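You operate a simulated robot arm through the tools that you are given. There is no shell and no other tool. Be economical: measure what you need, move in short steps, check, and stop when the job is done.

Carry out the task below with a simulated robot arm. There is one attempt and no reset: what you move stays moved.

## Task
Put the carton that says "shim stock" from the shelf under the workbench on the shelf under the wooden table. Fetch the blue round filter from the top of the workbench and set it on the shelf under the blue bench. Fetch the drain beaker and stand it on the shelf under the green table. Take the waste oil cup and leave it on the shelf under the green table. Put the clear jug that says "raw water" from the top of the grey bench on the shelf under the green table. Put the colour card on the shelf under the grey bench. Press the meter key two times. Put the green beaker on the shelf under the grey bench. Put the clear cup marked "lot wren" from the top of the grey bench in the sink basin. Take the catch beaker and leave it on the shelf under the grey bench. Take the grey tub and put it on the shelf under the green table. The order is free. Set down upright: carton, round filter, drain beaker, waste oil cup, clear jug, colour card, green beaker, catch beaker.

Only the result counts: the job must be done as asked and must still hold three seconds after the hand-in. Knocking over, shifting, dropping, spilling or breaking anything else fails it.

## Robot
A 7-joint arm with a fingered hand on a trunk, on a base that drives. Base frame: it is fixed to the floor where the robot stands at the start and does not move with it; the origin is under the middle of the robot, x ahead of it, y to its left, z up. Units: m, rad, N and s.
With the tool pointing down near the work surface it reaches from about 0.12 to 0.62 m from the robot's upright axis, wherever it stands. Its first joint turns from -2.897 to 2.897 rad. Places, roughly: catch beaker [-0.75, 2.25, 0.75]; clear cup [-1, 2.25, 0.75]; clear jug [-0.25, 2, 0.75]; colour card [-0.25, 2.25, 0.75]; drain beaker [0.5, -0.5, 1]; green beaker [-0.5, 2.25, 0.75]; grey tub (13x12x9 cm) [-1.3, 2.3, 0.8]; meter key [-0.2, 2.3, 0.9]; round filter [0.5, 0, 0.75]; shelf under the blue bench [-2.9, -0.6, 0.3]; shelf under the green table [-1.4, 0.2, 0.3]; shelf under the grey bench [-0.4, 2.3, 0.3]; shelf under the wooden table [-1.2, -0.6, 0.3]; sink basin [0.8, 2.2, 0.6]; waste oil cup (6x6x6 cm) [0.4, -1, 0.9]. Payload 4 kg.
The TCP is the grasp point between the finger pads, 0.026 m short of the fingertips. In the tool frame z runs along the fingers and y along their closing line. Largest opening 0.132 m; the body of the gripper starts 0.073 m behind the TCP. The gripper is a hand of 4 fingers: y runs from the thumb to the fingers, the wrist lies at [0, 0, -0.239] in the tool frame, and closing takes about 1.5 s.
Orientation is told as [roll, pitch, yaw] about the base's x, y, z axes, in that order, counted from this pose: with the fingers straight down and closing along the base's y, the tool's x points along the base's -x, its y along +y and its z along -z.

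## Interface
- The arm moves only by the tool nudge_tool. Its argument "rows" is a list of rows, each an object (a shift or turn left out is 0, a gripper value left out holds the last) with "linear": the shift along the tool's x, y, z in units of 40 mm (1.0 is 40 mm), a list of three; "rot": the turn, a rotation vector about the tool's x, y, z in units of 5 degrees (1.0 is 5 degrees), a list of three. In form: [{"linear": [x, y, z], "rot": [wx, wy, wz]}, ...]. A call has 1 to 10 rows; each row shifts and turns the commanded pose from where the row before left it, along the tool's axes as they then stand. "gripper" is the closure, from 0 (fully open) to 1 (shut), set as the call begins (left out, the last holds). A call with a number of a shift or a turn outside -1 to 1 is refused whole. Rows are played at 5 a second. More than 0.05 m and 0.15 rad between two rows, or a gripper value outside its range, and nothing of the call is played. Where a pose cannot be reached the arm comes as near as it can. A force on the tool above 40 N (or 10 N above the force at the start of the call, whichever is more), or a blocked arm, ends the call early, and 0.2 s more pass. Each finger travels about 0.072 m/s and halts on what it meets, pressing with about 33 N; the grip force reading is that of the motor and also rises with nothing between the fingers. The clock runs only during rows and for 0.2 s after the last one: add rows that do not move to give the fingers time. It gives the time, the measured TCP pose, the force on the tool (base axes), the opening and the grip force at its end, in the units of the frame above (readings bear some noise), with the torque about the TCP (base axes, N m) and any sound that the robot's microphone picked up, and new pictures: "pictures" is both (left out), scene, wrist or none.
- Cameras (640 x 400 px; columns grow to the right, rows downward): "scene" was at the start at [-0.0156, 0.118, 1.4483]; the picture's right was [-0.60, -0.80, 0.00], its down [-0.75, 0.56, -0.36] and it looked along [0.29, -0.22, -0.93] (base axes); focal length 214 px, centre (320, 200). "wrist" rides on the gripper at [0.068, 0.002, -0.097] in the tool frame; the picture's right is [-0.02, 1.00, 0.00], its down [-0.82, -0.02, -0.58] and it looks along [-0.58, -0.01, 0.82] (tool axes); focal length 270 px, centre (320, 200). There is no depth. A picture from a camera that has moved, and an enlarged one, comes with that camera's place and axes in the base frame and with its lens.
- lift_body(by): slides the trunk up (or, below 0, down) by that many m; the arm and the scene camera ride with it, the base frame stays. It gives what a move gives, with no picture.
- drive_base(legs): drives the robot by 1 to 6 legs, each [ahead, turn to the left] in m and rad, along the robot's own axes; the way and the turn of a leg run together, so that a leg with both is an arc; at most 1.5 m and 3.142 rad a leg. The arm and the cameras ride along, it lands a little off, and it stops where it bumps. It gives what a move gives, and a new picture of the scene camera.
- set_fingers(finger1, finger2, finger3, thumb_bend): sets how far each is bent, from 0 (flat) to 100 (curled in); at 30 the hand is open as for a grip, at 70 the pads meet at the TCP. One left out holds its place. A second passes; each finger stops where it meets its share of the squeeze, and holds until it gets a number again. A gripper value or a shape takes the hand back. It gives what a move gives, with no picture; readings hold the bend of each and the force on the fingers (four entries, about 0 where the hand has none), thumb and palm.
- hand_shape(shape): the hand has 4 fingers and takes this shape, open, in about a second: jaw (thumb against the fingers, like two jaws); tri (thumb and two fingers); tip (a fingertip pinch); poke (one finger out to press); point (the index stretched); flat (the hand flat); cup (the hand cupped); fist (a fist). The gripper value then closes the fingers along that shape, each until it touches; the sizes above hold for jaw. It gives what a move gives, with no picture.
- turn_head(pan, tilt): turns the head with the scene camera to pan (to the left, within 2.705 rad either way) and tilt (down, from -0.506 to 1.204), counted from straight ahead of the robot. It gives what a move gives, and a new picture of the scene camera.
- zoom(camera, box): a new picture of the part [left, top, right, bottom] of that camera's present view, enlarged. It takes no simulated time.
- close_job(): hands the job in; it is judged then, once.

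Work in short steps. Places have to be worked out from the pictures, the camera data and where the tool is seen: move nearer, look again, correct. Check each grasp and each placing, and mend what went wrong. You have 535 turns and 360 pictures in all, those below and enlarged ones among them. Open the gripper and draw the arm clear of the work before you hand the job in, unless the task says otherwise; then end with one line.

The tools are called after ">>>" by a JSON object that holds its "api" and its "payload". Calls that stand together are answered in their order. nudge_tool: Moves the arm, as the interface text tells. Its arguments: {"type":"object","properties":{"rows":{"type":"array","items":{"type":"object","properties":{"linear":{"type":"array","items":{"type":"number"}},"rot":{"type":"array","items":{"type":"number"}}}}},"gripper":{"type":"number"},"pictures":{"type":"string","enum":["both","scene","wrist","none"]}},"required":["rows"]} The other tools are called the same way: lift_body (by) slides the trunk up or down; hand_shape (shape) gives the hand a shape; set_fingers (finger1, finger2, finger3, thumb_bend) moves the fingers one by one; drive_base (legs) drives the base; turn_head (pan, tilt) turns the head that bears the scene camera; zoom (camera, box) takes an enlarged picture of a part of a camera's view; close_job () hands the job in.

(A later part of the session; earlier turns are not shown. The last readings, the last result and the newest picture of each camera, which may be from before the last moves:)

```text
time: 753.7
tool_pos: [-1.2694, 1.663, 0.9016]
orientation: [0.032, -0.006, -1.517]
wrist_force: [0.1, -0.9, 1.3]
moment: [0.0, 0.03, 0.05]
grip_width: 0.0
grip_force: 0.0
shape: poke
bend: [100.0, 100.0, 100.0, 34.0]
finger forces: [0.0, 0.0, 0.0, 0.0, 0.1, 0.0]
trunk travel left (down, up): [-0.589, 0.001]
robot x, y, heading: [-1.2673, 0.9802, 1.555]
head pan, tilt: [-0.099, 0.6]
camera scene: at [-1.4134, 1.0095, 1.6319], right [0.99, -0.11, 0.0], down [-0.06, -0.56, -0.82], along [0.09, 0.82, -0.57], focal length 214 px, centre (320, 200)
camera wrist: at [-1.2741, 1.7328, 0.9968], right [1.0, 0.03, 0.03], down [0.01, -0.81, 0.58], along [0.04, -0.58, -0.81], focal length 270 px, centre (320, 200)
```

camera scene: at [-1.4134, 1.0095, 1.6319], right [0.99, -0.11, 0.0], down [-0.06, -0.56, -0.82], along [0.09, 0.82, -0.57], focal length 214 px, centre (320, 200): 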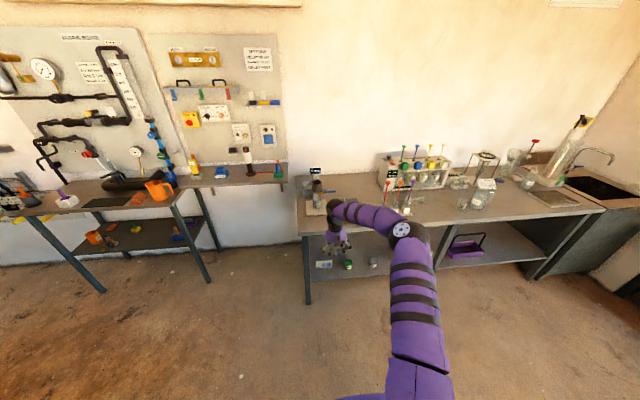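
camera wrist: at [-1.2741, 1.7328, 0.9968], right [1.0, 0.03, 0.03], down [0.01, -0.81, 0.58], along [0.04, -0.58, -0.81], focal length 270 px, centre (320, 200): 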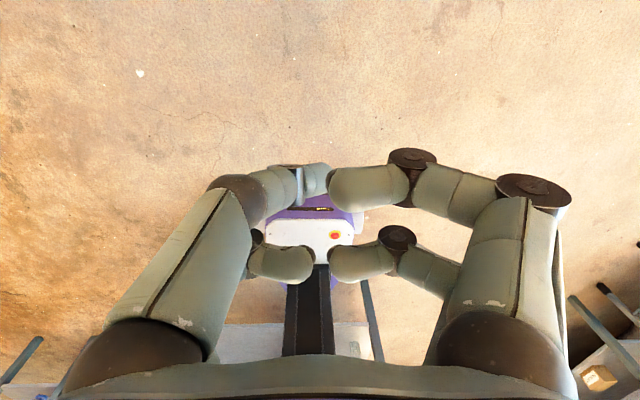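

I will press with the closed lower finger pair, keeping thumb and finger 1 curled away. I set that hand pose, tilt 15°, raise the arm and drive to the meter.

>>> {"api": "hand_shape", "payload": {"shape": "jaw"}}

>>> {"api": "nudge_tool", "payload": {"rows": [{"linear": [0, 0, -0.9], "rot": [0, 1, 0]}, {"linear": [0.07, 0, -0.9], "rot": [0, 1, 0]}, {"linear": [0.15, 0, -0.9], "rot": [0, 1, 0]}, {"linear": [0.2, 0, -0.9]}, {}, {}, {}, {}], "gripper": 1, "pictures": "none"}}

>>> {"api": "set_fingers", "payload": {"finger1": 95, "thumb_bend": 95}}

>>> {"api": "drive_base", "payload": {"legs": [[0, -1.555], [1.08, 0], [0, 1.571], [0.3, 0]]}}

>>> {"api": "nudge_tool", "payload": {"rows": [{}], "pictures": "wrist"}}

```text
time: 754.6
tool_pos: [-1.2695, 1.6644, 0.901]
orientation: [0.033, -0.005, -1.515]
wrist_force: [0.9, 0.7, -0.5]
moment: [0.0, 0.02, -0.03]
grip_width: 0.132
grip_force: 0.0
shape: jaw
bend: [30.0, 30.0, 30.0, 30.0]
finger forces: [0.1, 0.0, 0.0, 0.0, 0.0, 0.0]
trunk travel left (down, up): [-0.589, 0.001]
robot x, y, heading: [-1.2689, 0.9822, 1.555]
head pan, tilt: [-0.099, 0.6]
```

```text
time: 756.4
tool_pos: [-1.2724, 1.6604, 1.0472]
orientation: [0.032, 0.256, -1.507]
wrist_force: [0.4, -0.1, 0.2]
moment: [0.03, -0.01, 0.02]
grip_width: 0.0
grip_force: 33.0
shape: jaw
bend: [62.0, 63.0, 63.0, 70.0]
finger forces: [0.1, 0.1, 0.1, 0.0, 0.0, 0.0]
trunk travel left (down, up): [-0.589, 0.001]
robot x, y, heading: [-1.2717, 0.9776, 1.56]
head pan, tilt: [-0.099, 0.6]
```

```text
time: 757.4
tool_pos: [-1.2735, 1.6603, 1.0454]
orientation: [0.031, 0.257, -1.509]
wrist_force: [0.3, -0.7, 0.3]
moment: [-0.01, 0.0, -0.01]
grip_width: 0.0049
grip_force: 0.1
shape: fingers
bend: [87.0, 63.0, 63.0, 96.0]
finger forces: [0.0, 0.0, 0.1, 0.1, 0.0, 0.1]
trunk travel left (down, up): [-0.589, 0.001]
robot x, y, heading: [-1.2671, 0.9792, 1.559]
head pan, tilt: [-0.099, 0.6]
```

```text
time: 773.0
tool_pos: [-0.1477, 1.9373, 1.0462]
orientation: [0.032, 0.257, -1.539]
wrist_force: [0.7, 0.1, -0.7]
moment: [0.0, -0.02, -0.01]
grip_width: 0.0054
grip_force: 0.1
shape: fingers
bend: [91.0, 63.0, 63.0, 98.0]
finger forces: [0.1, 0.1, 0.1, 0.1, 0.0, 0.0]
trunk travel left (down, up): [-0.589, 0.001]
robot x, y, heading: [-0.1639, 1.2569, 1.524]
head pan, tilt: [-0.099, 0.6]
camera scene: at [-0.3092, 1.2916, 1.6319], right [0.99, -0.14, 0.0], down [-0.08, -0.56, -0.82], along [0.12, 0.82, -0.57], focal length 214 px, centre (320, 200)
```

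scene: 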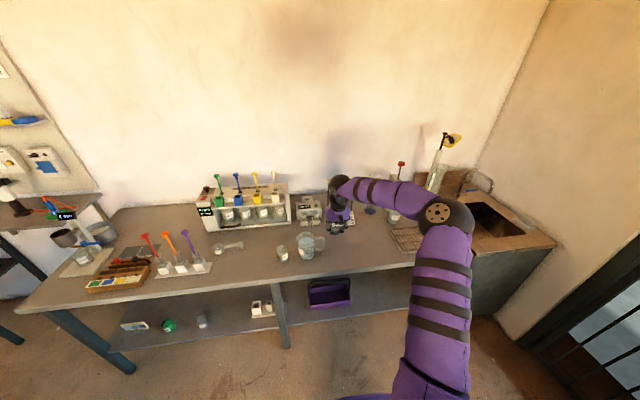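

```text
time: 773.4
tool_pos: [-0.149, 1.9374, 1.0462]
orientation: [0.031, 0.255, -1.536]
wrist_force: [0.5, 0.7, 0.0]
moment: [-0.01, -0.03, -0.01]
grip_width: 0.0055
grip_force: 0.1
shape: fingers
bend: [91.0, 63.0, 63.0, 98.0]
finger forces: [0.1, 0.0, 0.0, 0.0, 0.0, 0.0]
trunk travel left (down, up): [-0.589, 0.001]
robot x, y, heading: [-0.1659, 1.2562, 1.525]
head pan, tilt: [-0.099, 0.6]
camera wrist: at [-0.1512, 1.9798, 1.1564], right [1.0, 0.0, 0.02], down [-0.01, -0.94, 0.35], along [0.02, -0.35, -0.94], focal length 270 px, centre (320, 200)
```

wrist: 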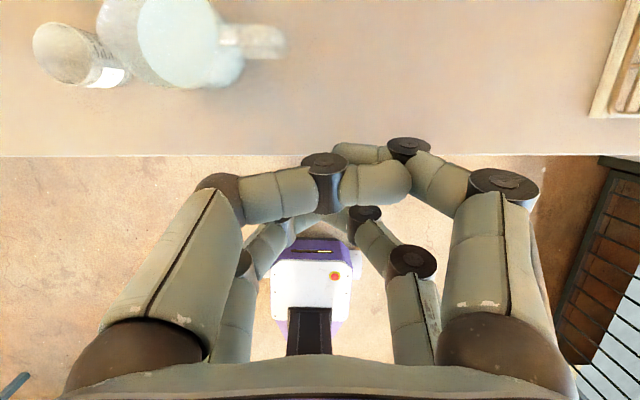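

I shift 6 cm left, and drive forward to look at the key from above.

>>> {"api": "nudge_tool", "payload": {"rows": [{"linear": [0, -0.75, 0]}, {"linear": [0, -0.75, 0]}], "pictures": "none"}}

>>> {"api": "drive_base", "payload": {"legs": [[0.34, 0]]}}

>>> {"api": "nudge_tool", "payload": {"rows": [{}], "pictures": "wrist"}}

```text
time: 774.0
tool_pos: [-0.2099, 1.937, 1.0444]
orientation: [0.033, 0.256, -1.537]
wrist_force: [0.3, -0.6, 0.1]
moment: [0.02, -0.01, 0.02]
grip_width: 0.0054
grip_force: 0.1
shape: fingers
bend: [91.0, 63.0, 63.0, 98.0]
finger forces: [0.0, 0.0, 0.1, 0.0, 0.0, 0.1]
trunk travel left (down, up): [-0.589, 0.001]
robot x, y, heading: [-0.1655, 1.2581, 1.522]
head pan, tilt: [-0.099, 0.6]
```

```text
time: 776.3
tool_pos: [-0.1937, 2.2746, 1.0437]
orientation: [0.033, 0.257, -1.537]
wrist_force: [0.0, -0.3, 0.6]
moment: [0.01, -0.01, 0.03]
grip_width: 0.0053
grip_force: 0.1
shape: fingers
bend: [91.0, 63.0, 63.0, 98.0]
finger forces: [0.0, 0.0, 0.0, 0.1, 0.0, 0.0]
trunk travel left (down, up): [-0.589, 0.001]
robot x, y, heading: [-0.1512, 1.5979, 1.525]
head pan, tilt: [-0.099, 0.6]
camera scene: at [-0.2937, 1.6297, 1.6319], right [0.99, -0.14, 0.0], down [-0.08, -0.56, -0.82], along [0.12, 0.82, -0.57], focal length 214 px, centre (320, 200)
```

scene: 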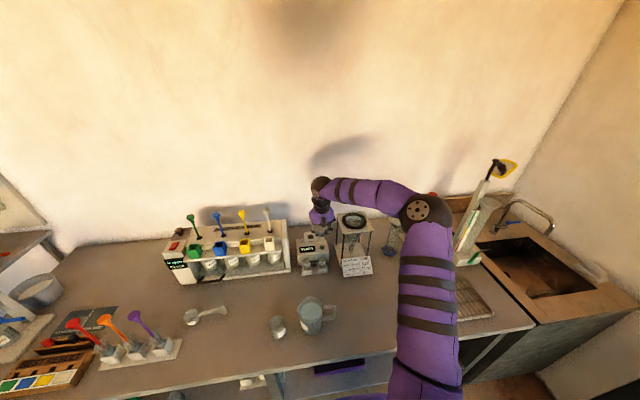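

```text
time: 776.7
tool_pos: [-0.1947, 2.2753, 1.0449]
orientation: [0.034, 0.256, -1.538]
wrist_force: [0.0, -0.6, -0.8]
moment: [-0.01, 0.04, 0.0]
grip_width: 0.0053
grip_force: 0.1
shape: fingers
bend: [91.0, 63.0, 63.0, 98.0]
finger forces: [0.1, 0.1, 0.0, 0.1, 0.0, 0.0]
trunk travel left (down, up): [-0.589, 0.001]
robot x, y, heading: [-0.1524, 1.5954, 1.523]
head pan, tilt: [-0.099, 0.6]
camera wrist: at [-0.197, 2.3175, 1.155], right [1.0, 0.0, 0.02], down [-0.01, -0.94, 0.35], along [0.02, -0.35, -0.94], focal length 270 px, centre (320, 200)
```

wrist: 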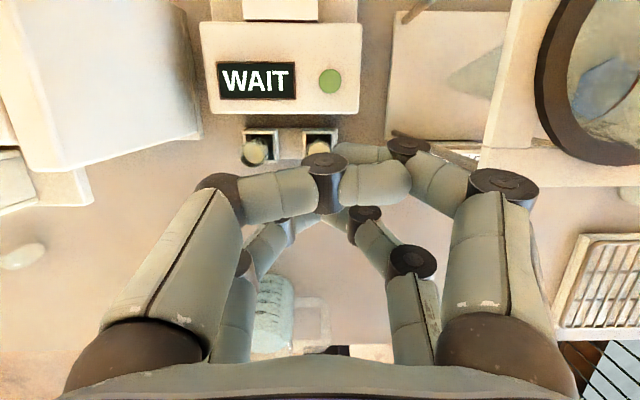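

The green key is at (-0.181, 2.334). I drive 7 cm further so the fingertip is above it, then lower to just over it.

>>> {"api": "drive_base", "payload": {"legs": [[0.07, 0]]}}

>>> {"api": "nudge_tool", "payload": {"rows": [{"linear": [0, 0.15, 0]}], "pictures": "none"}}

>>> {"api": "lift_body", "payload": {"by": -0.11}}

>>> {"api": "nudge_tool", "payload": {"rows": [{}], "pictures": "wrist"}}

```text
time: 777.7
tool_pos: [-0.1901, 2.3459, 1.0441]
orientation: [0.03, 0.255, -1.538]
wrist_force: [0.2, -0.1, -0.7]
moment: [-0.03, 0.01, -0.01]
grip_width: 0.005
grip_force: 0.0
shape: fingers
bend: [91.0, 63.0, 63.0, 98.0]
finger forces: [0.1, 0.0, 0.0, 0.1, 0.0, 0.0]
trunk travel left (down, up): [-0.589, 0.001]
robot x, y, heading: [-0.1489, 1.6662, 1.526]
head pan, tilt: [-0.099, 0.6]
camera scene: at [-0.2904, 1.701, 1.6318], right [0.99, -0.14, 0.0], down [-0.08, -0.56, -0.82], along [0.12, 0.82, -0.57], focal length 214 px, centre (320, 200)
```

scene: 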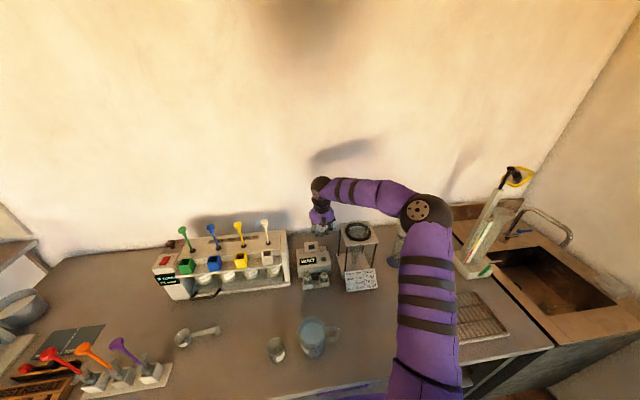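

```text
time: 778.1
tool_pos: [-0.1849, 2.3473, 1.0442]
orientation: [0.034, 0.257, -1.539]
wrist_force: [0.5, 0.0, 0.2]
moment: [0.03, -0.05, -0.02]
grip_width: 0.0055
grip_force: 0.1
shape: fingers
bend: [91.0, 63.0, 63.0, 98.0]
finger forces: [0.1, 0.1, 0.0, 0.1, 0.1, 0.1]
trunk travel left (down, up): [-0.589, 0.001]
robot x, y, heading: [-0.1484, 1.6689, 1.524]
head pan, tilt: [-0.099, 0.6]
```

```text
time: 779.5
tool_pos: [-0.1851, 2.3459, 0.9349]
orientation: [0.031, 0.256, -1.538]
wrist_force: [0.3, 0.7, 0.1]
moment: [0.0, 0.0, 0.02]
grip_width: 0.0053
grip_force: 0.0
shape: fingers
bend: [91.0, 63.0, 63.0, 98.0]
finger forces: [0.0, 0.0, 0.1, 0.1, 0.1, 0.0]
trunk travel left (down, up): [-0.479, 0.111]
robot x, y, heading: [-0.1423, 1.6648, 1.53]
head pan, tilt: [-0.099, 0.6]
```

```text
time: 779.9
tool_pos: [-0.1858, 2.3468, 0.9349]
orientation: [0.035, 0.255, -1.536]
wrist_force: [-0.1, -0.4, -0.5]
moment: [0.0, 0.01, 0.04]
grip_width: 0.0054
grip_force: 0.0
shape: fingers
bend: [91.0, 63.0, 63.0, 98.0]
finger forces: [0.1, 0.1, 0.0, 0.1, 0.1, 0.0]
trunk travel left (down, up): [-0.479, 0.111]
robot x, y, heading: [-0.1458, 1.6651, 1.521]
head pan, tilt: [-0.099, 0.6]
camera wrist: at [-0.1872, 2.3889, 1.0449], right [1.0, 0.0, 0.02], down [-0.01, -0.94, 0.35], along [0.02, -0.35, -0.94], focal length 270 px, centre (320, 200)
```

wrist: 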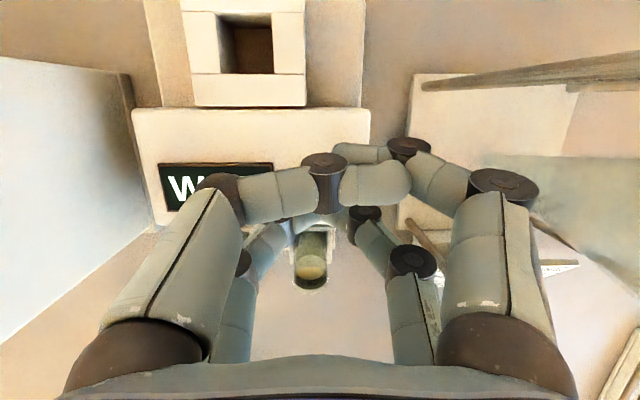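

By geometry the closed fingertips are above the key within a few mm. I make a small correction and lower to just above it.

>>> {"api": "nudge_tool", "payload": {"rows": [{"linear": [-0.07, 0.08, 0]}, {"linear": [-0.064, 0, 0.242]}, {"linear": [-0.064, 0, 0.242]}], "pictures": "none"}}

>>> {"api": "nudge_tool", "payload": {"rows": [{"linear": [-0.02, 0, 0.075]}], "pictures": "none"}}

```text
time: 780.7
tool_pos: [-0.1805, 2.3449, 0.9135]
orientation: [0.032, 0.256, -1.539]
wrist_force: [0.2, -0.3, -0.1]
moment: [-0.02, 0.01, 0.0]
grip_width: 0.0054
grip_force: 0.1
shape: fingers
bend: [91.0, 63.0, 63.0, 98.0]
finger forces: [0.0, 0.1, 0.0, 0.0, 0.0, 0.0]
trunk travel left (down, up): [-0.479, 0.111]
robot x, y, heading: [-0.1484, 1.6666, 1.525]
head pan, tilt: [-0.099, 0.6]
```

```text
time: 781.1
tool_pos: [-0.1788, 2.3434, 0.911]
orientation: [0.032, 0.255, -1.536]
wrist_force: [-0.3, 0.6, 0.9]
moment: [0.01, -0.01, 0.01]
grip_width: 0.0054
grip_force: 0.1
shape: fingers
bend: [91.0, 63.0, 63.0, 98.0]
finger forces: [0.1, 0.0, 0.0, 0.0, 0.0, 0.0]
trunk travel left (down, up): [-0.479, 0.111]
robot x, y, heading: [-0.1493, 1.667, 1.526]
head pan, tilt: [-0.099, 0.6]
```

No contact yet; I keep lowering in 2–3 mm steps.

>>> {"api": "nudge_tool", "payload": {"rows": [{"linear": [-0.02, 0, 0.075]}], "pictures": "none"}}

>>> {"api": "nudge_tool", "payload": {"rows": [{"linear": [-0.02, 0, 0.075]}], "pictures": "wrist"}}

```text
time: 781.5
tool_pos: [-0.1809, 2.3444, 0.9086]
orientation: [0.032, 0.258, -1.537]
wrist_force: [0.1, 1.1, 3.7]
moment: [-0.02, 0.02, -0.02]
grip_width: 0.0053
grip_force: 0.2
shape: fingers
bend: [91.0, 63.0, 63.0, 98.0]
finger forces: [0.0, 0.0, 0.1, 0.1, 0.1, 0.0]
trunk travel left (down, up): [-0.479, 0.111]
robot x, y, heading: [-0.1478, 1.6633, 1.525]
head pan, tilt: [-0.099, 0.6]
heard: click
```

```text
time: 781.9
tool_pos: [-0.1806, 2.3458, 0.9067]
orientation: [0.033, 0.261, -1.537]
wrist_force: [-0.3, 2.9, 10.8]
moment: [-0.1, 0.04, 0.0]
grip_width: 0.0052
grip_force: 0.0
shape: fingers
bend: [91.0, 63.0, 64.0, 98.0]
finger forces: [0.0, 0.1, 0.1, 0.0, 0.0, 0.0]
trunk travel left (down, up): [-0.479, 0.111]
robot x, y, heading: [-0.1503, 1.6673, 1.525]
head pan, tilt: [-0.099, 0.6]
camera wrist: at [-0.1829, 2.3857, 1.0167], right [1.0, 0.0, 0.02], down [-0.01, -0.94, 0.35], along [0.02, -0.35, -0.94], focal length 270 px, centre (320, 200)
```

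wrist: 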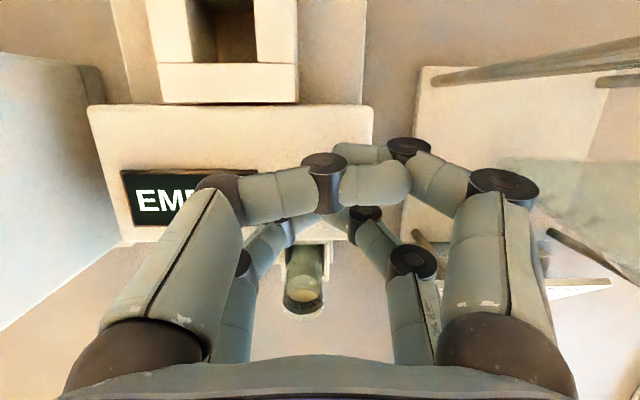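

A click was heard and the display changed from WAIT to "EM…": the first press counted. I rise 1.2 cm to release it.

>>> {"api": "nudge_tool", "payload": {"rows": [{"linear": [0.04, 0, -0.15]}, {"linear": [0.04, 0, -0.15]}, {}, {}], "pictures": "wrist"}}

```text
time: 782.9
tool_pos: [-0.182, 2.3428, 0.918]
orientation: [0.03, 0.255, -1.538]
wrist_force: [1.1, 0.2, -0.1]
moment: [0.03, -0.01, -0.03]
grip_width: 0.0058
grip_force: 0.0
shape: fingers
bend: [91.0, 63.0, 64.0, 98.0]
finger forces: [0.0, 0.0, 0.1, 0.1, 0.0, 0.0]
trunk travel left (down, up): [-0.479, 0.111]
robot x, y, heading: [-0.148, 1.6677, 1.525]
head pan, tilt: [-0.099, 0.6]
camera wrist: at [-0.1835, 2.386, 1.0272], right [1.0, 0.0, 0.02], down [-0.01, -0.94, 0.35], along [0.02, -0.35, -0.94], focal length 270 px, centre (320, 200)
```

wrist: 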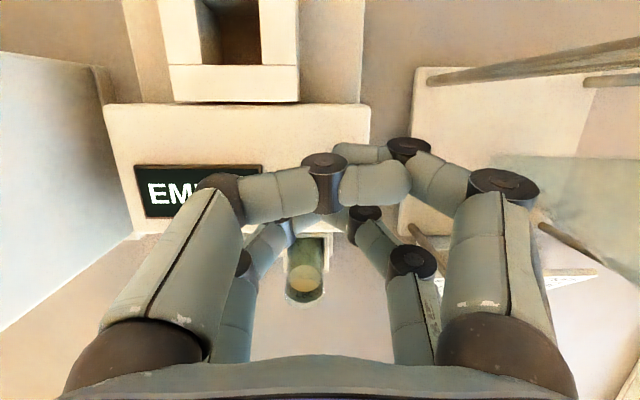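

Released. Now the second press: down by about 1.1 cm.

>>> {"api": "nudge_tool", "payload": {"rows": [{"linear": [-0.035, 0, 0.13]}, {"linear": [-0.03, 0, 0.11]}], "pictures": "none"}}

```text
time: 783.5
tool_pos: [-0.1807, 2.3441, 0.908]
orientation: [0.034, 0.259, -1.536]
wrist_force: [0.5, 0.6, 4.1]
moment: [-0.06, -0.01, 0.0]
grip_width: 0.0054
grip_force: 0.0
shape: fingers
bend: [91.0, 63.0, 64.0, 98.0]
finger forces: [0.0, 0.0, 0.0, 0.0, 0.0, 0.0]
trunk travel left (down, up): [-0.479, 0.111]
robot x, y, heading: [-0.149, 1.6685, 1.528]
head pan, tilt: [-0.099, 0.6]
heard: click
```

The second click was heard. I rise well clear and check the display.

>>> {"api": "nudge_tool", "payload": {"rows": [{"linear": [0.1, 0, -0.4]}, {"linear": [0.1, 0, -0.4]}], "pictures": "none"}}

>>> {"api": "lift_body", "payload": {"by": 0.11}}

>>> {"api": "drive_base", "payload": {"legs": [[-0.5, 0]]}}

>>> {"api": "zoom", "payload": {"camera": "scene", "box": [260, 180, 380, 260]}}

```text
time: 784.1
tool_pos: [-0.1809, 2.3431, 0.9403]
orientation: [0.032, 0.256, -1.54]
wrist_force: [-0.9, -0.3, -1.3]
moment: [0.0, -0.01, 0.01]
grip_width: 0.0052
grip_force: 0.1
shape: fingers
bend: [91.0, 63.0, 64.0, 98.0]
finger forces: [0.1, 0.1, 0.0, 0.0, 0.0, 0.0]
trunk travel left (down, up): [-0.479, 0.111]
robot x, y, heading: [-0.1458, 1.6649, 1.527]
head pan, tilt: [-0.099, 0.6]
```

```text
time: 785.5
tool_pos: [-0.1813, 2.3447, 1.0522]
orientation: [0.034, 0.256, -1.538]
wrist_force: [-0.7, -0.5, 0.6]
moment: [0.03, 0.01, 0.0]
grip_width: 0.0055
grip_force: 0.0
shape: fingers
bend: [91.0, 63.0, 64.0, 98.0]
finger forces: [0.0, 0.1, 0.1, 0.0, 0.0, 0.0]
trunk travel left (down, up): [-0.589, 0.001]
robot x, y, heading: [-0.1434, 1.6632, 1.526]
head pan, tilt: [-0.099, 0.6]
```

```text
time: 788.4
tool_pos: [-0.2053, 1.851, 1.0502]
orientation: [0.031, 0.256, -1.536]
wrist_force: [0.5, 0.0, 0.3]
moment: [0.0, -0.02, 0.01]
grip_width: 0.0053
grip_force: 0.1
shape: fingers
bend: [91.0, 63.0, 64.0, 98.0]
finger forces: [0.0, 0.0, 0.1, 0.0, 0.0, 0.0]
trunk travel left (down, up): [-0.589, 0.001]
robot x, y, heading: [-0.1654, 1.1735, 1.526]
head pan, tilt: [-0.099, 0.6]
camera scene: at [-0.3126, 1.2063, 1.632], right [0.99, -0.14, 0.0], down [-0.08, -0.56, -0.83], along [0.12, 0.82, -0.56], focal length 214 px, centre (320, 200)
```

scene: 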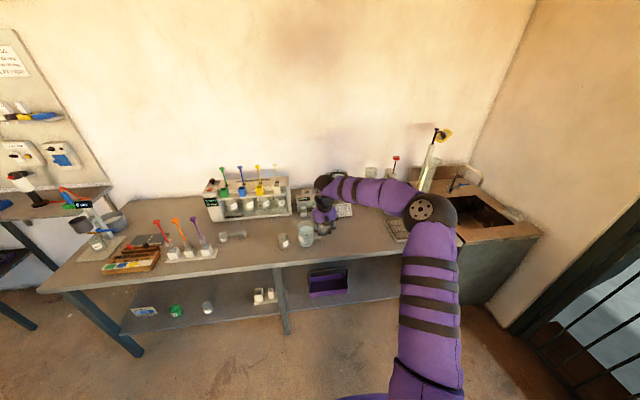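

```text
5.00 times, centred on (320, 220) of scene
camera zoom: at [-0.3126, 1.2063, 1.632], right [0.99, -0.14, 0.0], down [-0.08, -0.56, -0.83], along [0.12, 0.82, -0.56], focal length 1072 px, centre (320, 100)
```

zoom: 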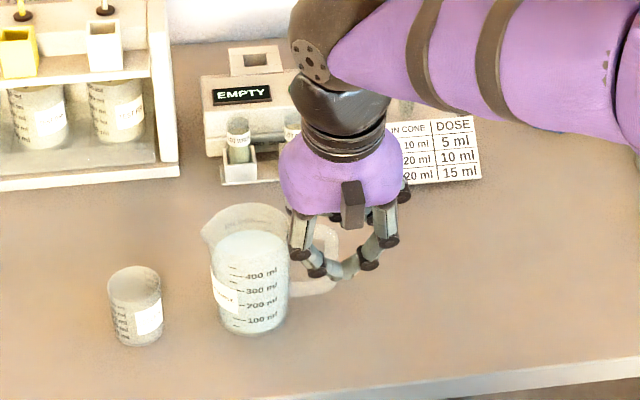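

Both presses are done and the meter shows EMPTY. Last is the grey tub, behind the viscosity stand. I untilt the tool, open the hand wide and drive to the left end of the bench.

>>> {"api": "set_fingers", "payload": {"finger1": 14, "finger2": 14, "finger3": 14, "thumb_bend": 14}}

>>> {"api": "nudge_tool", "payload": {"rows": [{"rot": [0, -1, 0]}, {"rot": [0, -1, 0]}, {"rot": [0, -0.93, 0]}], "pictures": "none"}}

>>> {"api": "drive_base", "payload": {"legs": [[0, 1.615], [1.045, 0], [0, -1.571]]}}

>>> {"api": "turn_head", "payload": {"pan": 0.15, "tilt": 0.65}}

>>> {"api": "zoom", "payload": {"camera": "scene", "box": [260, 130, 420, 240]}}

```text
time: 789.4
tool_pos: [-0.2057, 1.8514, 1.0507]
orientation: [0.032, 0.255, -1.536]
wrist_force: [-0.2, -0.8, -0.1]
moment: [0.0, 0.04, 0.0]
grip_width: 0.1651
grip_force: 0.0
shape: fingers
bend: [14.0, 14.0, 14.0, 14.0]
finger forces: [0.0, 0.0, 0.0, 0.1, 0.1, 0.1]
trunk travel left (down, up): [-0.589, 0.001]
robot x, y, heading: [-0.1682, 1.1711, 1.525]
head pan, tilt: [-0.099, 0.6]
```

```text
time: 790.2
tool_pos: [-0.2052, 1.8506, 1.0501]
orientation: [0.03, 0.0, -1.543]
wrist_force: [-1.0, 0.8, 0.4]
moment: [-0.02, -0.05, 0.03]
grip_width: 0.1657
grip_force: 0.0
shape: fingers
bend: [14.0, 14.0, 14.0, 14.0]
finger forces: [0.0, 0.0, 0.1, 0.0, 0.0, 0.0]
trunk travel left (down, up): [-0.589, 0.001]
robot x, y, heading: [-0.1689, 1.1775, 1.53]
head pan, tilt: [-0.099, 0.6]
```

```text
time: 804.1
tool_pos: [-1.2821, 1.8768, 1.0507]
orientation: [0.032, 0.002, -1.502]
wrist_force: [0.3, -0.2, 0.2]
moment: [0.02, 0.02, -0.01]
grip_width: 0.1656
grip_force: 0.1
shape: fingers
bend: [14.0, 14.0, 14.0, 14.0]
finger forces: [0.0, 0.0, 0.1, 0.0, 0.0, 0.0]
trunk travel left (down, up): [-0.589, 0.001]
robot x, y, heading: [-1.2195, 1.2058, 1.57]
head pan, tilt: [-0.099, 0.6]
camera scene: at [-1.3635, 1.2298, 1.6319], right [0.99, -0.1, 0.0], down [-0.06, -0.56, -0.82], along [0.08, 0.82, -0.57], focal length 214 px, centre (320, 200)
```

scene: 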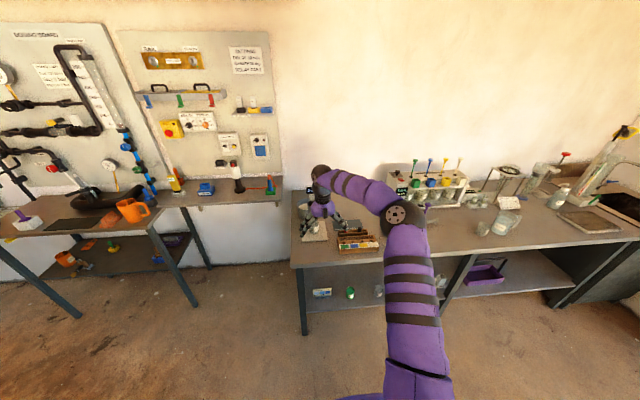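

```text
time: 804.9
tool_pos: [-1.2817, 1.8782, 1.0505]
orientation: [0.031, 0.001, -1.5]
wrist_force: [0.9, -0.7, 0.5]
moment: [-0.02, 0.01, 0.02]
grip_width: 0.1653
grip_force: 0.0
shape: fingers
bend: [14.0, 14.0, 14.0, 14.0]
finger forces: [0.0, 0.1, 0.1, 0.0, 0.0, 0.1]
trunk travel left (down, up): [-0.589, 0.001]
robot x, y, heading: [-1.2172, 1.2008, 1.568]
head pan, tilt: [0.15, 0.649]
camera scene: at [-1.3852, 1.2278, 1.6276], right [0.99, 0.15, 0.0], down [0.09, -0.6, -0.8], along [-0.12, 0.79, -0.6], focal length 214 px, centre (320, 200)
```

scene: 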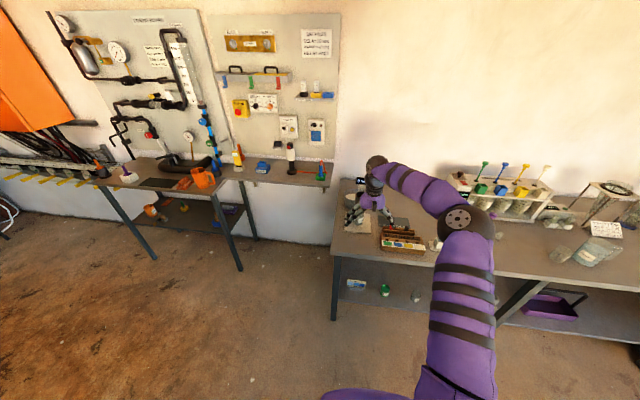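

```text
3.64 times, centred on (340, 185) of scene
camera zoom: at [-1.3852, 1.2278, 1.6276], right [0.99, 0.15, 0.0], down [0.09, -0.6, -0.8], along [-0.12, 0.79, -0.6], focal length 780 px, centre (247, 254)
```

zoom: 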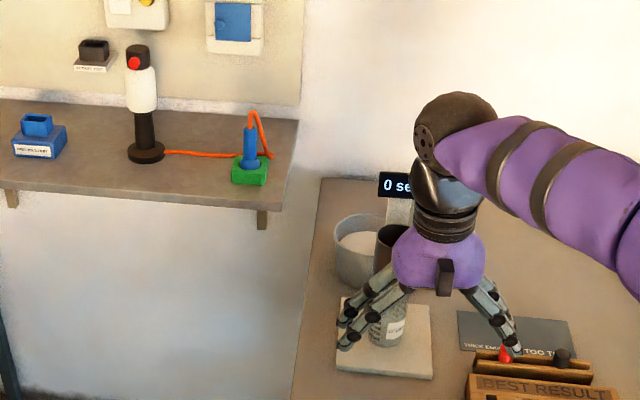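

The tub (about 13 cm wide) is near (-1.315, 2.285), right behind the stand's column. I go in to the right of the stand, behind it, and then move left over the tub. First I shift the hand right and drive forward.

>>> {"api": "nudge_tool", "payload": {"rows": [{"linear": [0, 0.9, 0], "rot": [0, 0, 0.6]}, {"linear": [0, 0.9, 0], "rot": [0, 0, 0.6]}, {"linear": [0, 0.9, 0]}, {"linear": [0, 0.9, 0]}, {"linear": [0, 0.9, 0]}], "pictures": "none"}}

>>> {"api": "drive_base", "payload": {"legs": [[0.36, 0]]}}

>>> {"api": "nudge_tool", "payload": {"rows": [{}]}}

```text
time: 806.0
tool_pos: [-1.1035, 1.8756, 1.056]
orientation: [0.031, 0.003, -1.606]
wrist_force: [-0.4, 0.2, 0.1]
moment: [0.01, -0.01, 0.01]
grip_width: 0.1653
grip_force: 0.0
shape: fingers
bend: [14.0, 14.0, 14.0, 14.0]
finger forces: [0.0, 0.0, 0.0, 0.1, 0.0, 0.0]
trunk travel left (down, up): [-0.589, 0.001]
robot x, y, heading: [-1.2202, 1.2005, 1.57]
head pan, tilt: [0.15, 0.649]
```

```text
time: 808.4
tool_pos: [-1.1003, 2.2398, 1.0555]
orientation: [0.031, 0.004, -1.609]
wrist_force: [0.7, 0.3, 0.3]
moment: [-0.02, 0.03, -0.01]
grip_width: 0.1659
grip_force: 0.0
shape: fingers
bend: [14.0, 14.0, 14.0, 14.0]
finger forces: [0.1, 0.0, 0.0, 0.0, 0.1, 0.1]
trunk travel left (down, up): [-0.589, 0.001]
robot x, y, heading: [-1.2193, 1.5683, 1.566]
head pan, tilt: [0.15, 0.649]
camera scene: at [-1.384, 1.5919, 1.6276], right [0.99, 0.15, 0.0], down [0.09, -0.6, -0.8], along [-0.12, 0.79, -0.61], focal length 214 px, centre (320, 200)
```

scene: 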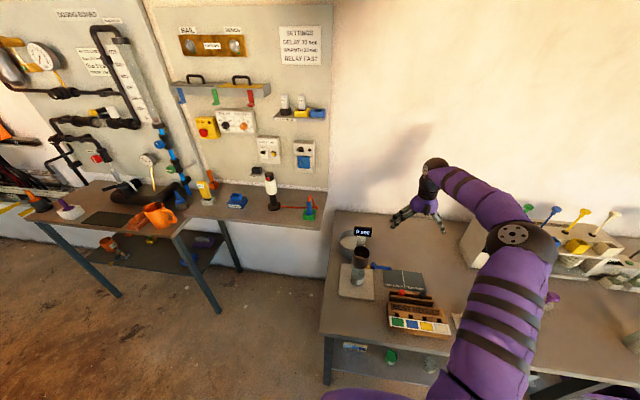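

```text
time: 808.8
tool_pos: [-1.101, 2.2402, 1.0558]
orientation: [0.031, 0.004, -1.609]
wrist_force: [0.1, -0.5, 0.5]
moment: [0.04, -0.02, -0.03]
grip_width: 0.1653
grip_force: 0.0
shape: fingers
bend: [14.0, 14.0, 14.0, 14.0]
finger forces: [0.1, 0.0, 0.0, 0.1, 0.0, 0.0]
trunk travel left (down, up): [-0.589, 0.001]
robot x, y, heading: [-1.2178, 1.5668, 1.561]
head pan, tilt: [0.15, 0.649]
camera scene: at [-1.3841, 1.5913, 1.6276], right [0.99, 0.15, 0.0], down [0.09, -0.6, -0.8], along [-0.12, 0.79, -0.6], focal length 214 px, centre (320, 200)
camera wrist: at [-1.0993, 2.3089, 1.1523], right [1.0, -0.06, 0.03], down [-0.07, -0.82, 0.57], along [-0.01, -0.57, -0.82], focal length 270 px, centre (320, 200)
```

scene: 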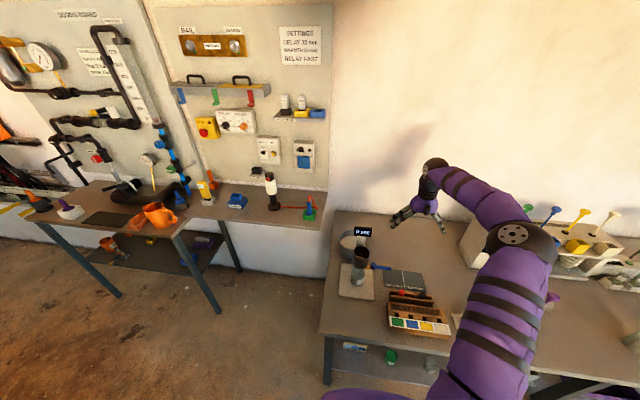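
wrist: 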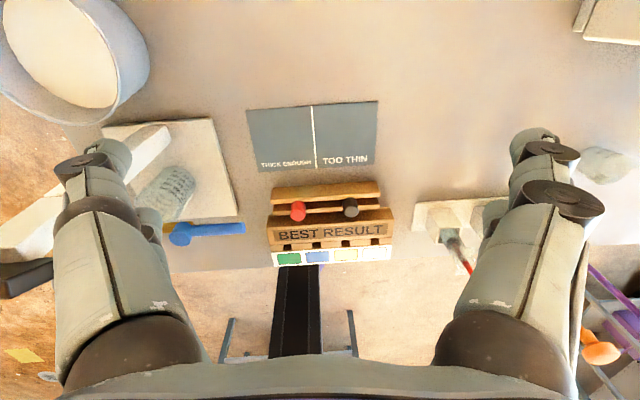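

The tub's rim centre is at (-1.309, 2.296), 12.5–13 cm wide. I drive 4 cm forward and move the hand left over it, behind the stand's column.

>>> {"api": "drive_base", "payload": {"legs": [[0.045, 0]]}}

>>> {"api": "nudge_tool", "payload": {"rows": [{"linear": [0, -0.87, 0]}, {"linear": [0, -0.87, 0]}, {"linear": [0, -0.87, 0]}, {"linear": [0, -0.87, 0]}, {"linear": [0, -0.87, 0]}, {"linear": [0, -0.85, 0]}]}}

```text
time: 809.7
tool_pos: [-1.1004, 2.2884, 1.0556]
orientation: [0.031, 0.004, -1.608]
wrist_force: [-0.1, 0.0, 0.3]
moment: [0.01, 0.01, 0.01]
grip_width: 0.1656
grip_force: 0.1
shape: fingers
bend: [14.0, 14.0, 14.0, 14.0]
finger forces: [0.0, 0.0, 0.1, 0.1, 0.0, 0.0]
trunk travel left (down, up): [-0.589, 0.001]
robot x, y, heading: [-1.218, 1.6115, 1.571]
head pan, tilt: [0.15, 0.649]
camera scene: at [-1.3838, 1.6389, 1.6276], right [0.99, 0.15, 0.0], down [0.09, -0.6, -0.8], along [-0.12, 0.79, -0.61], focal length 214 px, centre (320, 200)
```

scene: 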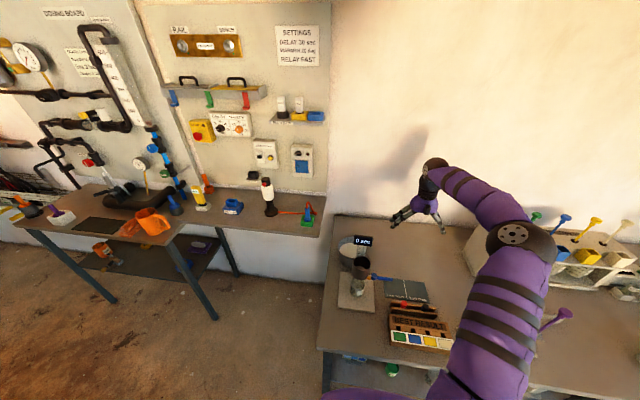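

```text
time: 811.1
tool_pos: [-1.3095, 2.2957, 1.0487]
orientation: [0.033, 0.007, -1.606]
wrist_force: [0.1, 0.2, 0.0]
moment: [-0.03, 0.02, -0.01]
grip_width: 0.1655
grip_force: 0.0
shape: fingers
bend: [14.0, 14.0, 14.0, 14.0]
finger forces: [0.1, 0.0, 0.0, 0.1, 0.0, 0.0]
trunk travel left (down, up): [-0.589, 0.001]
robot x, y, heading: [-1.2191, 1.6115, 1.566]
head pan, tilt: [0.15, 0.649]
camera scene: at [-1.3843, 1.6382, 1.6276], right [0.99, 0.15, 0.0], down [0.09, -0.6, -0.8], along [-0.12, 0.79, -0.6], focal length 214 px, centre (320, 200)
camera wrist: at [-1.308, 2.3647, 1.145], right [1.0, -0.06, 0.03], down [-0.07, -0.82, 0.57], along [-0.01, -0.57, -0.82], focal length 270 px, centre (320, 200)
```

scene: 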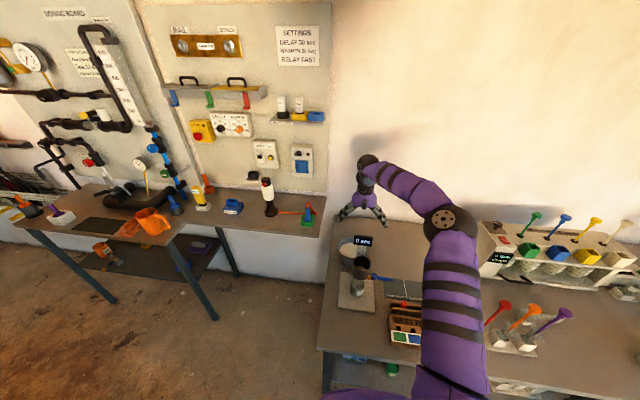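
wrist: 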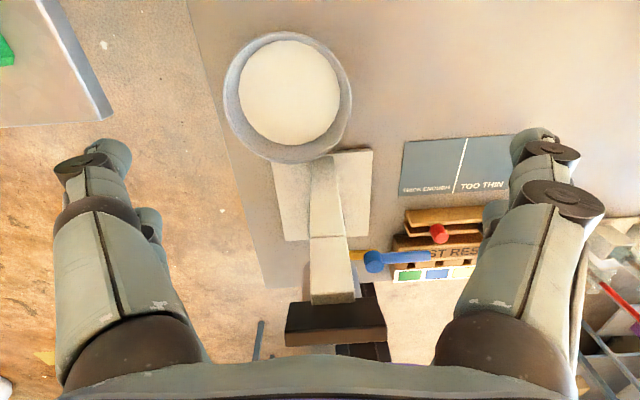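

Now the tub is in plain view at (-1.334, 2.302), with the stand's column and display clear of the hand. To keep the upper arm above the sample box, I lower with the arm rather than the trunk.

>>> {"api": "nudge_tool", "payload": {"rows": [{"linear": [0.15, -0.6, 0]}, {"linear": [0, 0, 0.9]}, {"linear": [0, 0, 0.9]}, {"linear": [0, 0, 0.9]}]}}

```text
time: 812.1
tool_pos: [-1.3291, 2.3002, 0.9413]
orientation: [0.03, 0.003, -1.61]
wrist_force: [0.5, 0.8, 0.0]
moment: [0.0, 0.0, 0.04]
grip_width: 0.1657
grip_force: 0.2
shape: fingers
bend: [14.0, 14.0, 14.0, 14.0]
finger forces: [0.0, 0.0, 0.0, 0.1, 0.1, 0.0]
trunk travel left (down, up): [-0.589, 0.001]
robot x, y, heading: [-1.2192, 1.6137, 1.566]
head pan, tilt: [0.15, 0.649]
camera scene: at [-1.3841, 1.6383, 1.6276], right [0.99, 0.15, 0.0], down [0.09, -0.6, -0.8], along [-0.12, 0.79, -0.6], focal length 214 px, centre (320, 200)
camera wrist: at [-1.3278, 2.3689, 1.0368], right [1.0, -0.06, 0.03], down [-0.07, -0.82, 0.57], along [-0.01, -0.57, -0.82], focal length 270 px, centre (320, 200)
```

scene: 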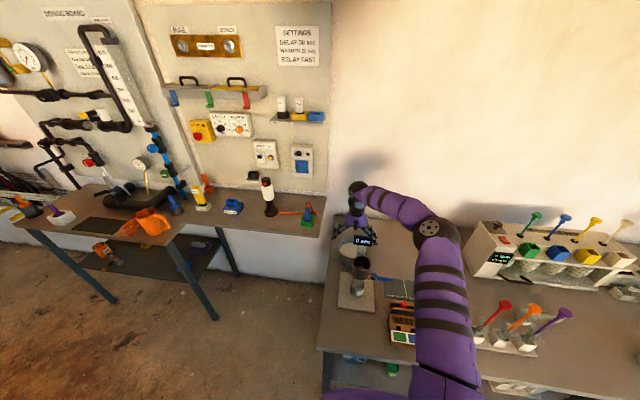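
wrist: 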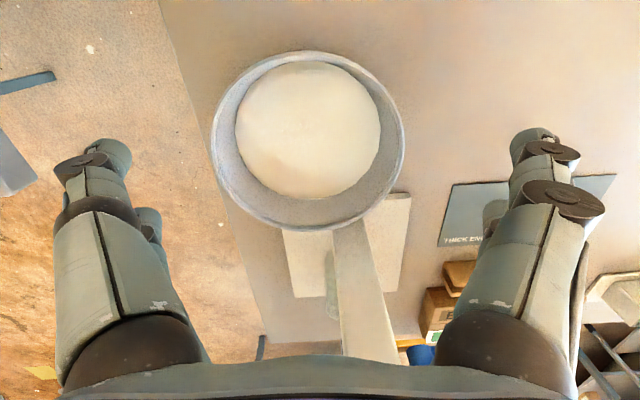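

The tub holds a pale liquid; it is centred between the open fingers. I lower another 9.5 cm.

>>> {"api": "nudge_tool", "payload": {"rows": [{"linear": [0, -0.1, 0.8]}, {"linear": [0, 0, 0.8]}, {"linear": [0, 0, 0.75]}]}}

```text
time: 812.9
tool_pos: [-1.3311, 2.301, 0.8495]
orientation: [0.028, 0.009, -1.607]
wrist_force: [-3.5, 0.4, 8.2]
moment: [-0.07, 0.37, -0.09]
grip_width: 0.166
grip_force: 3.9
shape: fingers
bend: [14.0, 14.0, 13.0, 14.0]
finger forces: [0.0, 0.1, 6.8, 0.0, 1.1, 0.0]
trunk travel left (down, up): [-0.589, 0.001]
robot x, y, heading: [-1.2188, 1.6102, 1.57]
head pan, tilt: [0.15, 0.649]
camera scene: at [-1.3842, 1.6369, 1.6279], right [0.99, 0.15, 0.0], down [0.09, -0.6, -0.8], along [-0.12, 0.79, -0.6], focal length 214 px, centre (320, 200)
camera wrist: at [-1.3287, 2.3695, 0.9453], right [1.0, -0.06, 0.03], down [-0.07, -0.82, 0.57], along [-0.01, -0.57, -0.82], focal length 270 px, centre (320, 200)
```

scene: 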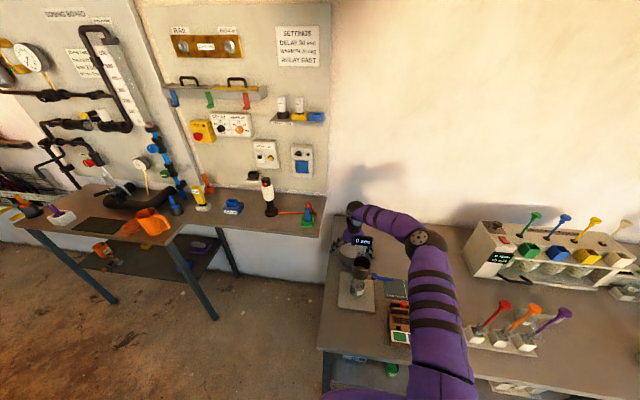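
wrist: 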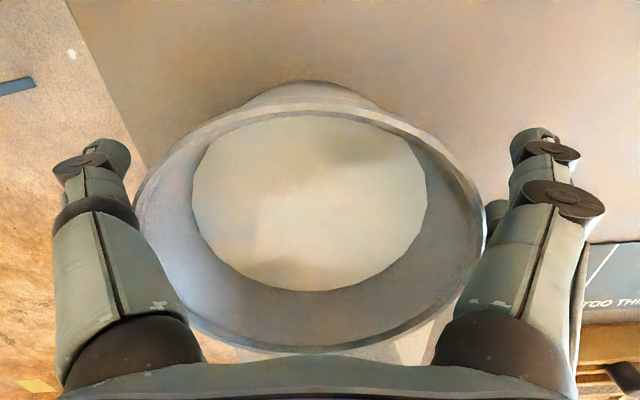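

The left fingers touched the rim, with a light 8 N. I rise 2 cm, open wider, shift 6 mm left and lower again.

>>> {"api": "nudge_tool", "payload": {"rows": [{"linear": [0, 0, -0.5]}, {"linear": [0.1, -0.17, 0]}], "pictures": "none"}}

>>> {"api": "set_fingers", "payload": {"finger1": 5, "finger2": 5, "finger3": 5, "thumb_bend": 5}}

>>> {"api": "nudge_tool", "payload": {"rows": [{"linear": [0, 0, 0.4]}], "pictures": "wrist"}}

```text
time: 813.5
tool_pos: [-1.3368, 2.3057, 0.8661]
orientation: [0.03, 0.003, -1.61]
wrist_force: [0.6, 0.1, 0.4]
moment: [-0.02, 0.02, 0.0]
grip_width: 0.1657
grip_force: 0.0
shape: fingers
bend: [14.0, 14.0, 14.0, 14.0]
finger forces: [0.0, 0.0, 0.0, 0.0, 0.1, 0.1]
trunk travel left (down, up): [-0.589, 0.001]
robot x, y, heading: [-1.2172, 1.6098, 1.569]
head pan, tilt: [0.15, 0.649]
```

```text
time: 814.5
tool_pos: [-1.3367, 2.3049, 0.8654]
orientation: [0.032, 0.003, -1.606]
wrist_force: [-0.3, -0.1, 0.0]
moment: [0.02, -0.01, 0.02]
grip_width: 0.1801
grip_force: 0.1
shape: fingers
bend: [5.0, 5.0, 5.0, 5.0]
finger forces: [0.0, 0.0, 0.1, 0.0, 0.1, 0.0]
trunk travel left (down, up): [-0.589, 0.001]
robot x, y, heading: [-1.215, 1.6141, 1.57]
head pan, tilt: [0.15, 0.649]
```

```text
time: 814.9
tool_pos: [-1.3366, 2.3056, 0.8521]
orientation: [0.03, 0.004, -1.609]
wrist_force: [0.4, 1.1, 0.2]
moment: [-0.03, 0.0, 0.0]
grip_width: 0.1802
grip_force: 0.1
shape: fingers
bend: [5.0, 5.0, 5.0, 5.0]
finger forces: [0.0, 0.4, 0.0, 0.0, 0.0, 0.0]
trunk travel left (down, up): [-0.589, 0.001]
robot x, y, heading: [-1.2197, 1.6127, 1.569]
head pan, tilt: [0.15, 0.649]
camera wrist: at [-1.3347, 2.3747, 0.9481], right [1.0, -0.06, 0.03], down [-0.07, -0.82, 0.57], along [-0.01, -0.57, -0.82], focal length 270 px, centre (320, 200)
```

wrist: 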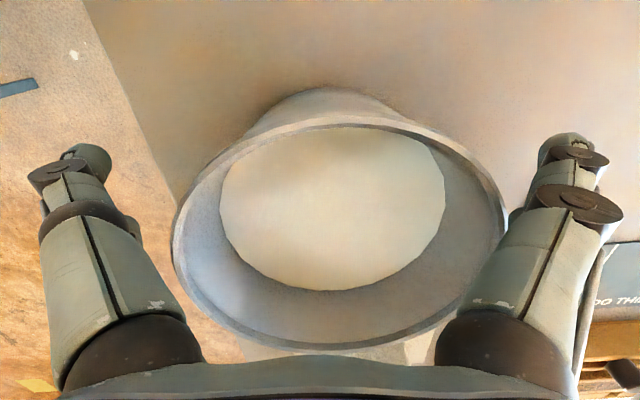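

Now I'm slightly too far left. I shift 7 mm right and lower 1 cm.

>>> {"api": "nudge_tool", "payload": {"rows": [{"linear": [0, 0.17, -0.05]}, {"linear": [0, 0, 0.17]}, {"linear": [0, 0, 0.17]}], "pictures": "wrist"}}

```text
time: 815.7
tool_pos: [-1.3294, 2.3057, 0.842]
orientation: [0.03, 0.007, -1.608]
wrist_force: [-0.6, -0.3, 12.6]
moment: [-0.18, 0.1, 0.0]
grip_width: 0.1802
grip_force: 5.8
shape: fingers
bend: [5.0, 5.0, 5.0, 5.0]
finger forces: [0.0, 4.1, 6.9, 0.0, 0.0, 0.0]
trunk travel left (down, up): [-0.589, 0.001]
robot x, y, heading: [-1.2163, 1.6115, 1.568]
head pan, tilt: [0.15, 0.649]
camera wrist: at [-1.3282, 2.3744, 0.9381], right [1.0, -0.06, 0.03], down [-0.07, -0.82, 0.57], along [-0.01, -0.57, -0.82], focal length 270 px, centre (320, 200)
```

wrist: 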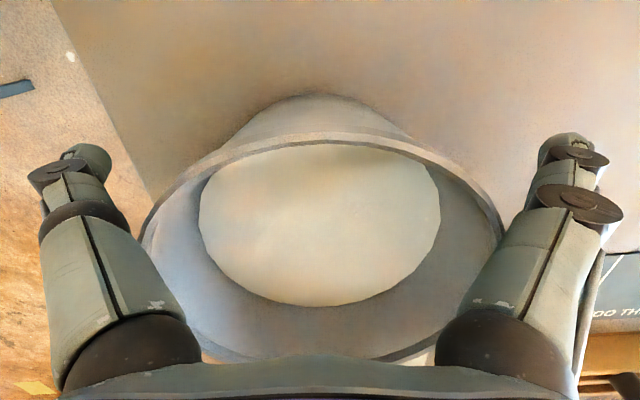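

The finger roots meet the flared rim, so this is deep enough. I rise 8 mm and close the grip under the rim.

>>> {"api": "nudge_tool", "payload": {"rows": [{"linear": [0, 0, -0.2]}], "pictures": "none"}}

>>> {"api": "nudge_tool", "payload": {"rows": [{}, {}, {}, {}, {}, {}], "gripper": 1, "pictures": "wrist"}}

```text
time: 816.1
tool_pos: [-1.3301, 2.3039, 0.8454]
orientation: [0.032, 0.003, -1.608]
wrist_force: [-0.5, -0.1, 0.3]
moment: [0.03, -0.03, -0.03]
grip_width: 0.1803
grip_force: 0.1
shape: fingers
bend: [5.0, 5.0, 5.0, 5.0]
finger forces: [0.0, 0.0, 0.5, 0.1, 0.1, 0.1]
trunk travel left (down, up): [-0.589, 0.001]
robot x, y, heading: [-1.2193, 1.6097, 1.567]
head pan, tilt: [0.15, 0.649]
```

```text
time: 817.5
tool_pos: [-1.3305, 2.3056, 0.8469]
orientation: [0.031, 0.003, -1.607]
wrist_force: [-1.2, 0.7, 0.3]
moment: [0.25, 0.08, -0.06]
grip_width: 0.0836
grip_force: 33.6
shape: jaw
bend: [72.0, 72.0, 71.0, 74.0]
finger forces: [29.9, 79.9, 75.9, 0.1, 35.5, 0.1]
trunk travel left (down, up): [-0.589, 0.001]
robot x, y, heading: [-1.2184, 1.6136, 1.57]
head pan, tilt: [0.15, 0.649]
camera wrist: at [-1.3283, 2.3743, 0.9434], right [1.0, -0.06, 0.03], down [-0.07, -0.82, 0.57], along [-0.01, -0.57, -0.82], focal length 270 px, centre (320, 200)
```

wrist: 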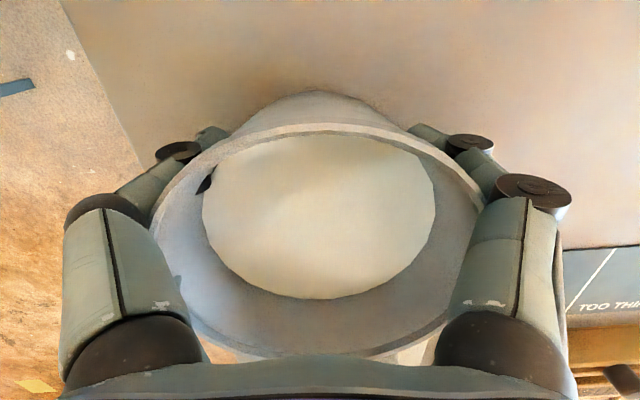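

A strong grip under the rim. I lift slowly with the arm.

>>> {"api": "nudge_tool", "payload": {"rows": [{"linear": [0, 0, -0.4]}, {"linear": [0, 0, -0.4]}, {"linear": [0, 0, -0.4]}], "pictures": "wrist"}}

```text
time: 818.3
tool_pos: [-1.3324, 2.3042, 0.8945]
orientation: [0.031, 0.004, -1.608]
wrist_force: [-0.8, -0.3, -3.9]
moment: [0.1, 0.02, 0.02]
grip_width: 0.0838
grip_force: 32.7
shape: jaw
bend: [72.0, 72.0, 71.0, 74.0]
finger forces: [29.3, 79.8, 75.9, 0.0, 35.3, 0.0]
trunk travel left (down, up): [-0.589, 0.001]
robot x, y, heading: [-1.2204, 1.6131, 1.561]
head pan, tilt: [0.15, 0.649]
camera wrist: at [-1.3298, 2.3742, 0.9912], right [1.0, -0.06, 0.03], down [-0.07, -0.82, 0.57], along [-0.01, -0.57, -0.82], focal length 270 px, centre (320, 200)
```

wrist: 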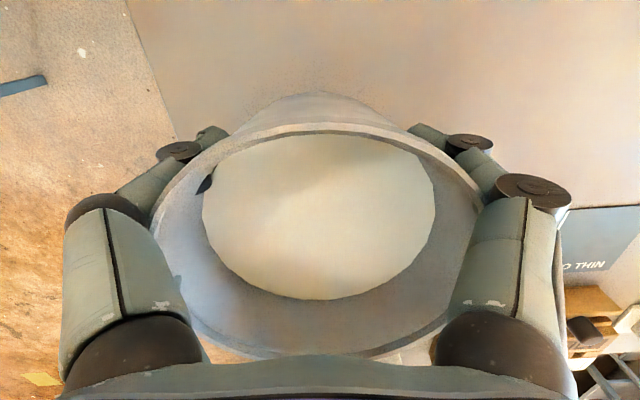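

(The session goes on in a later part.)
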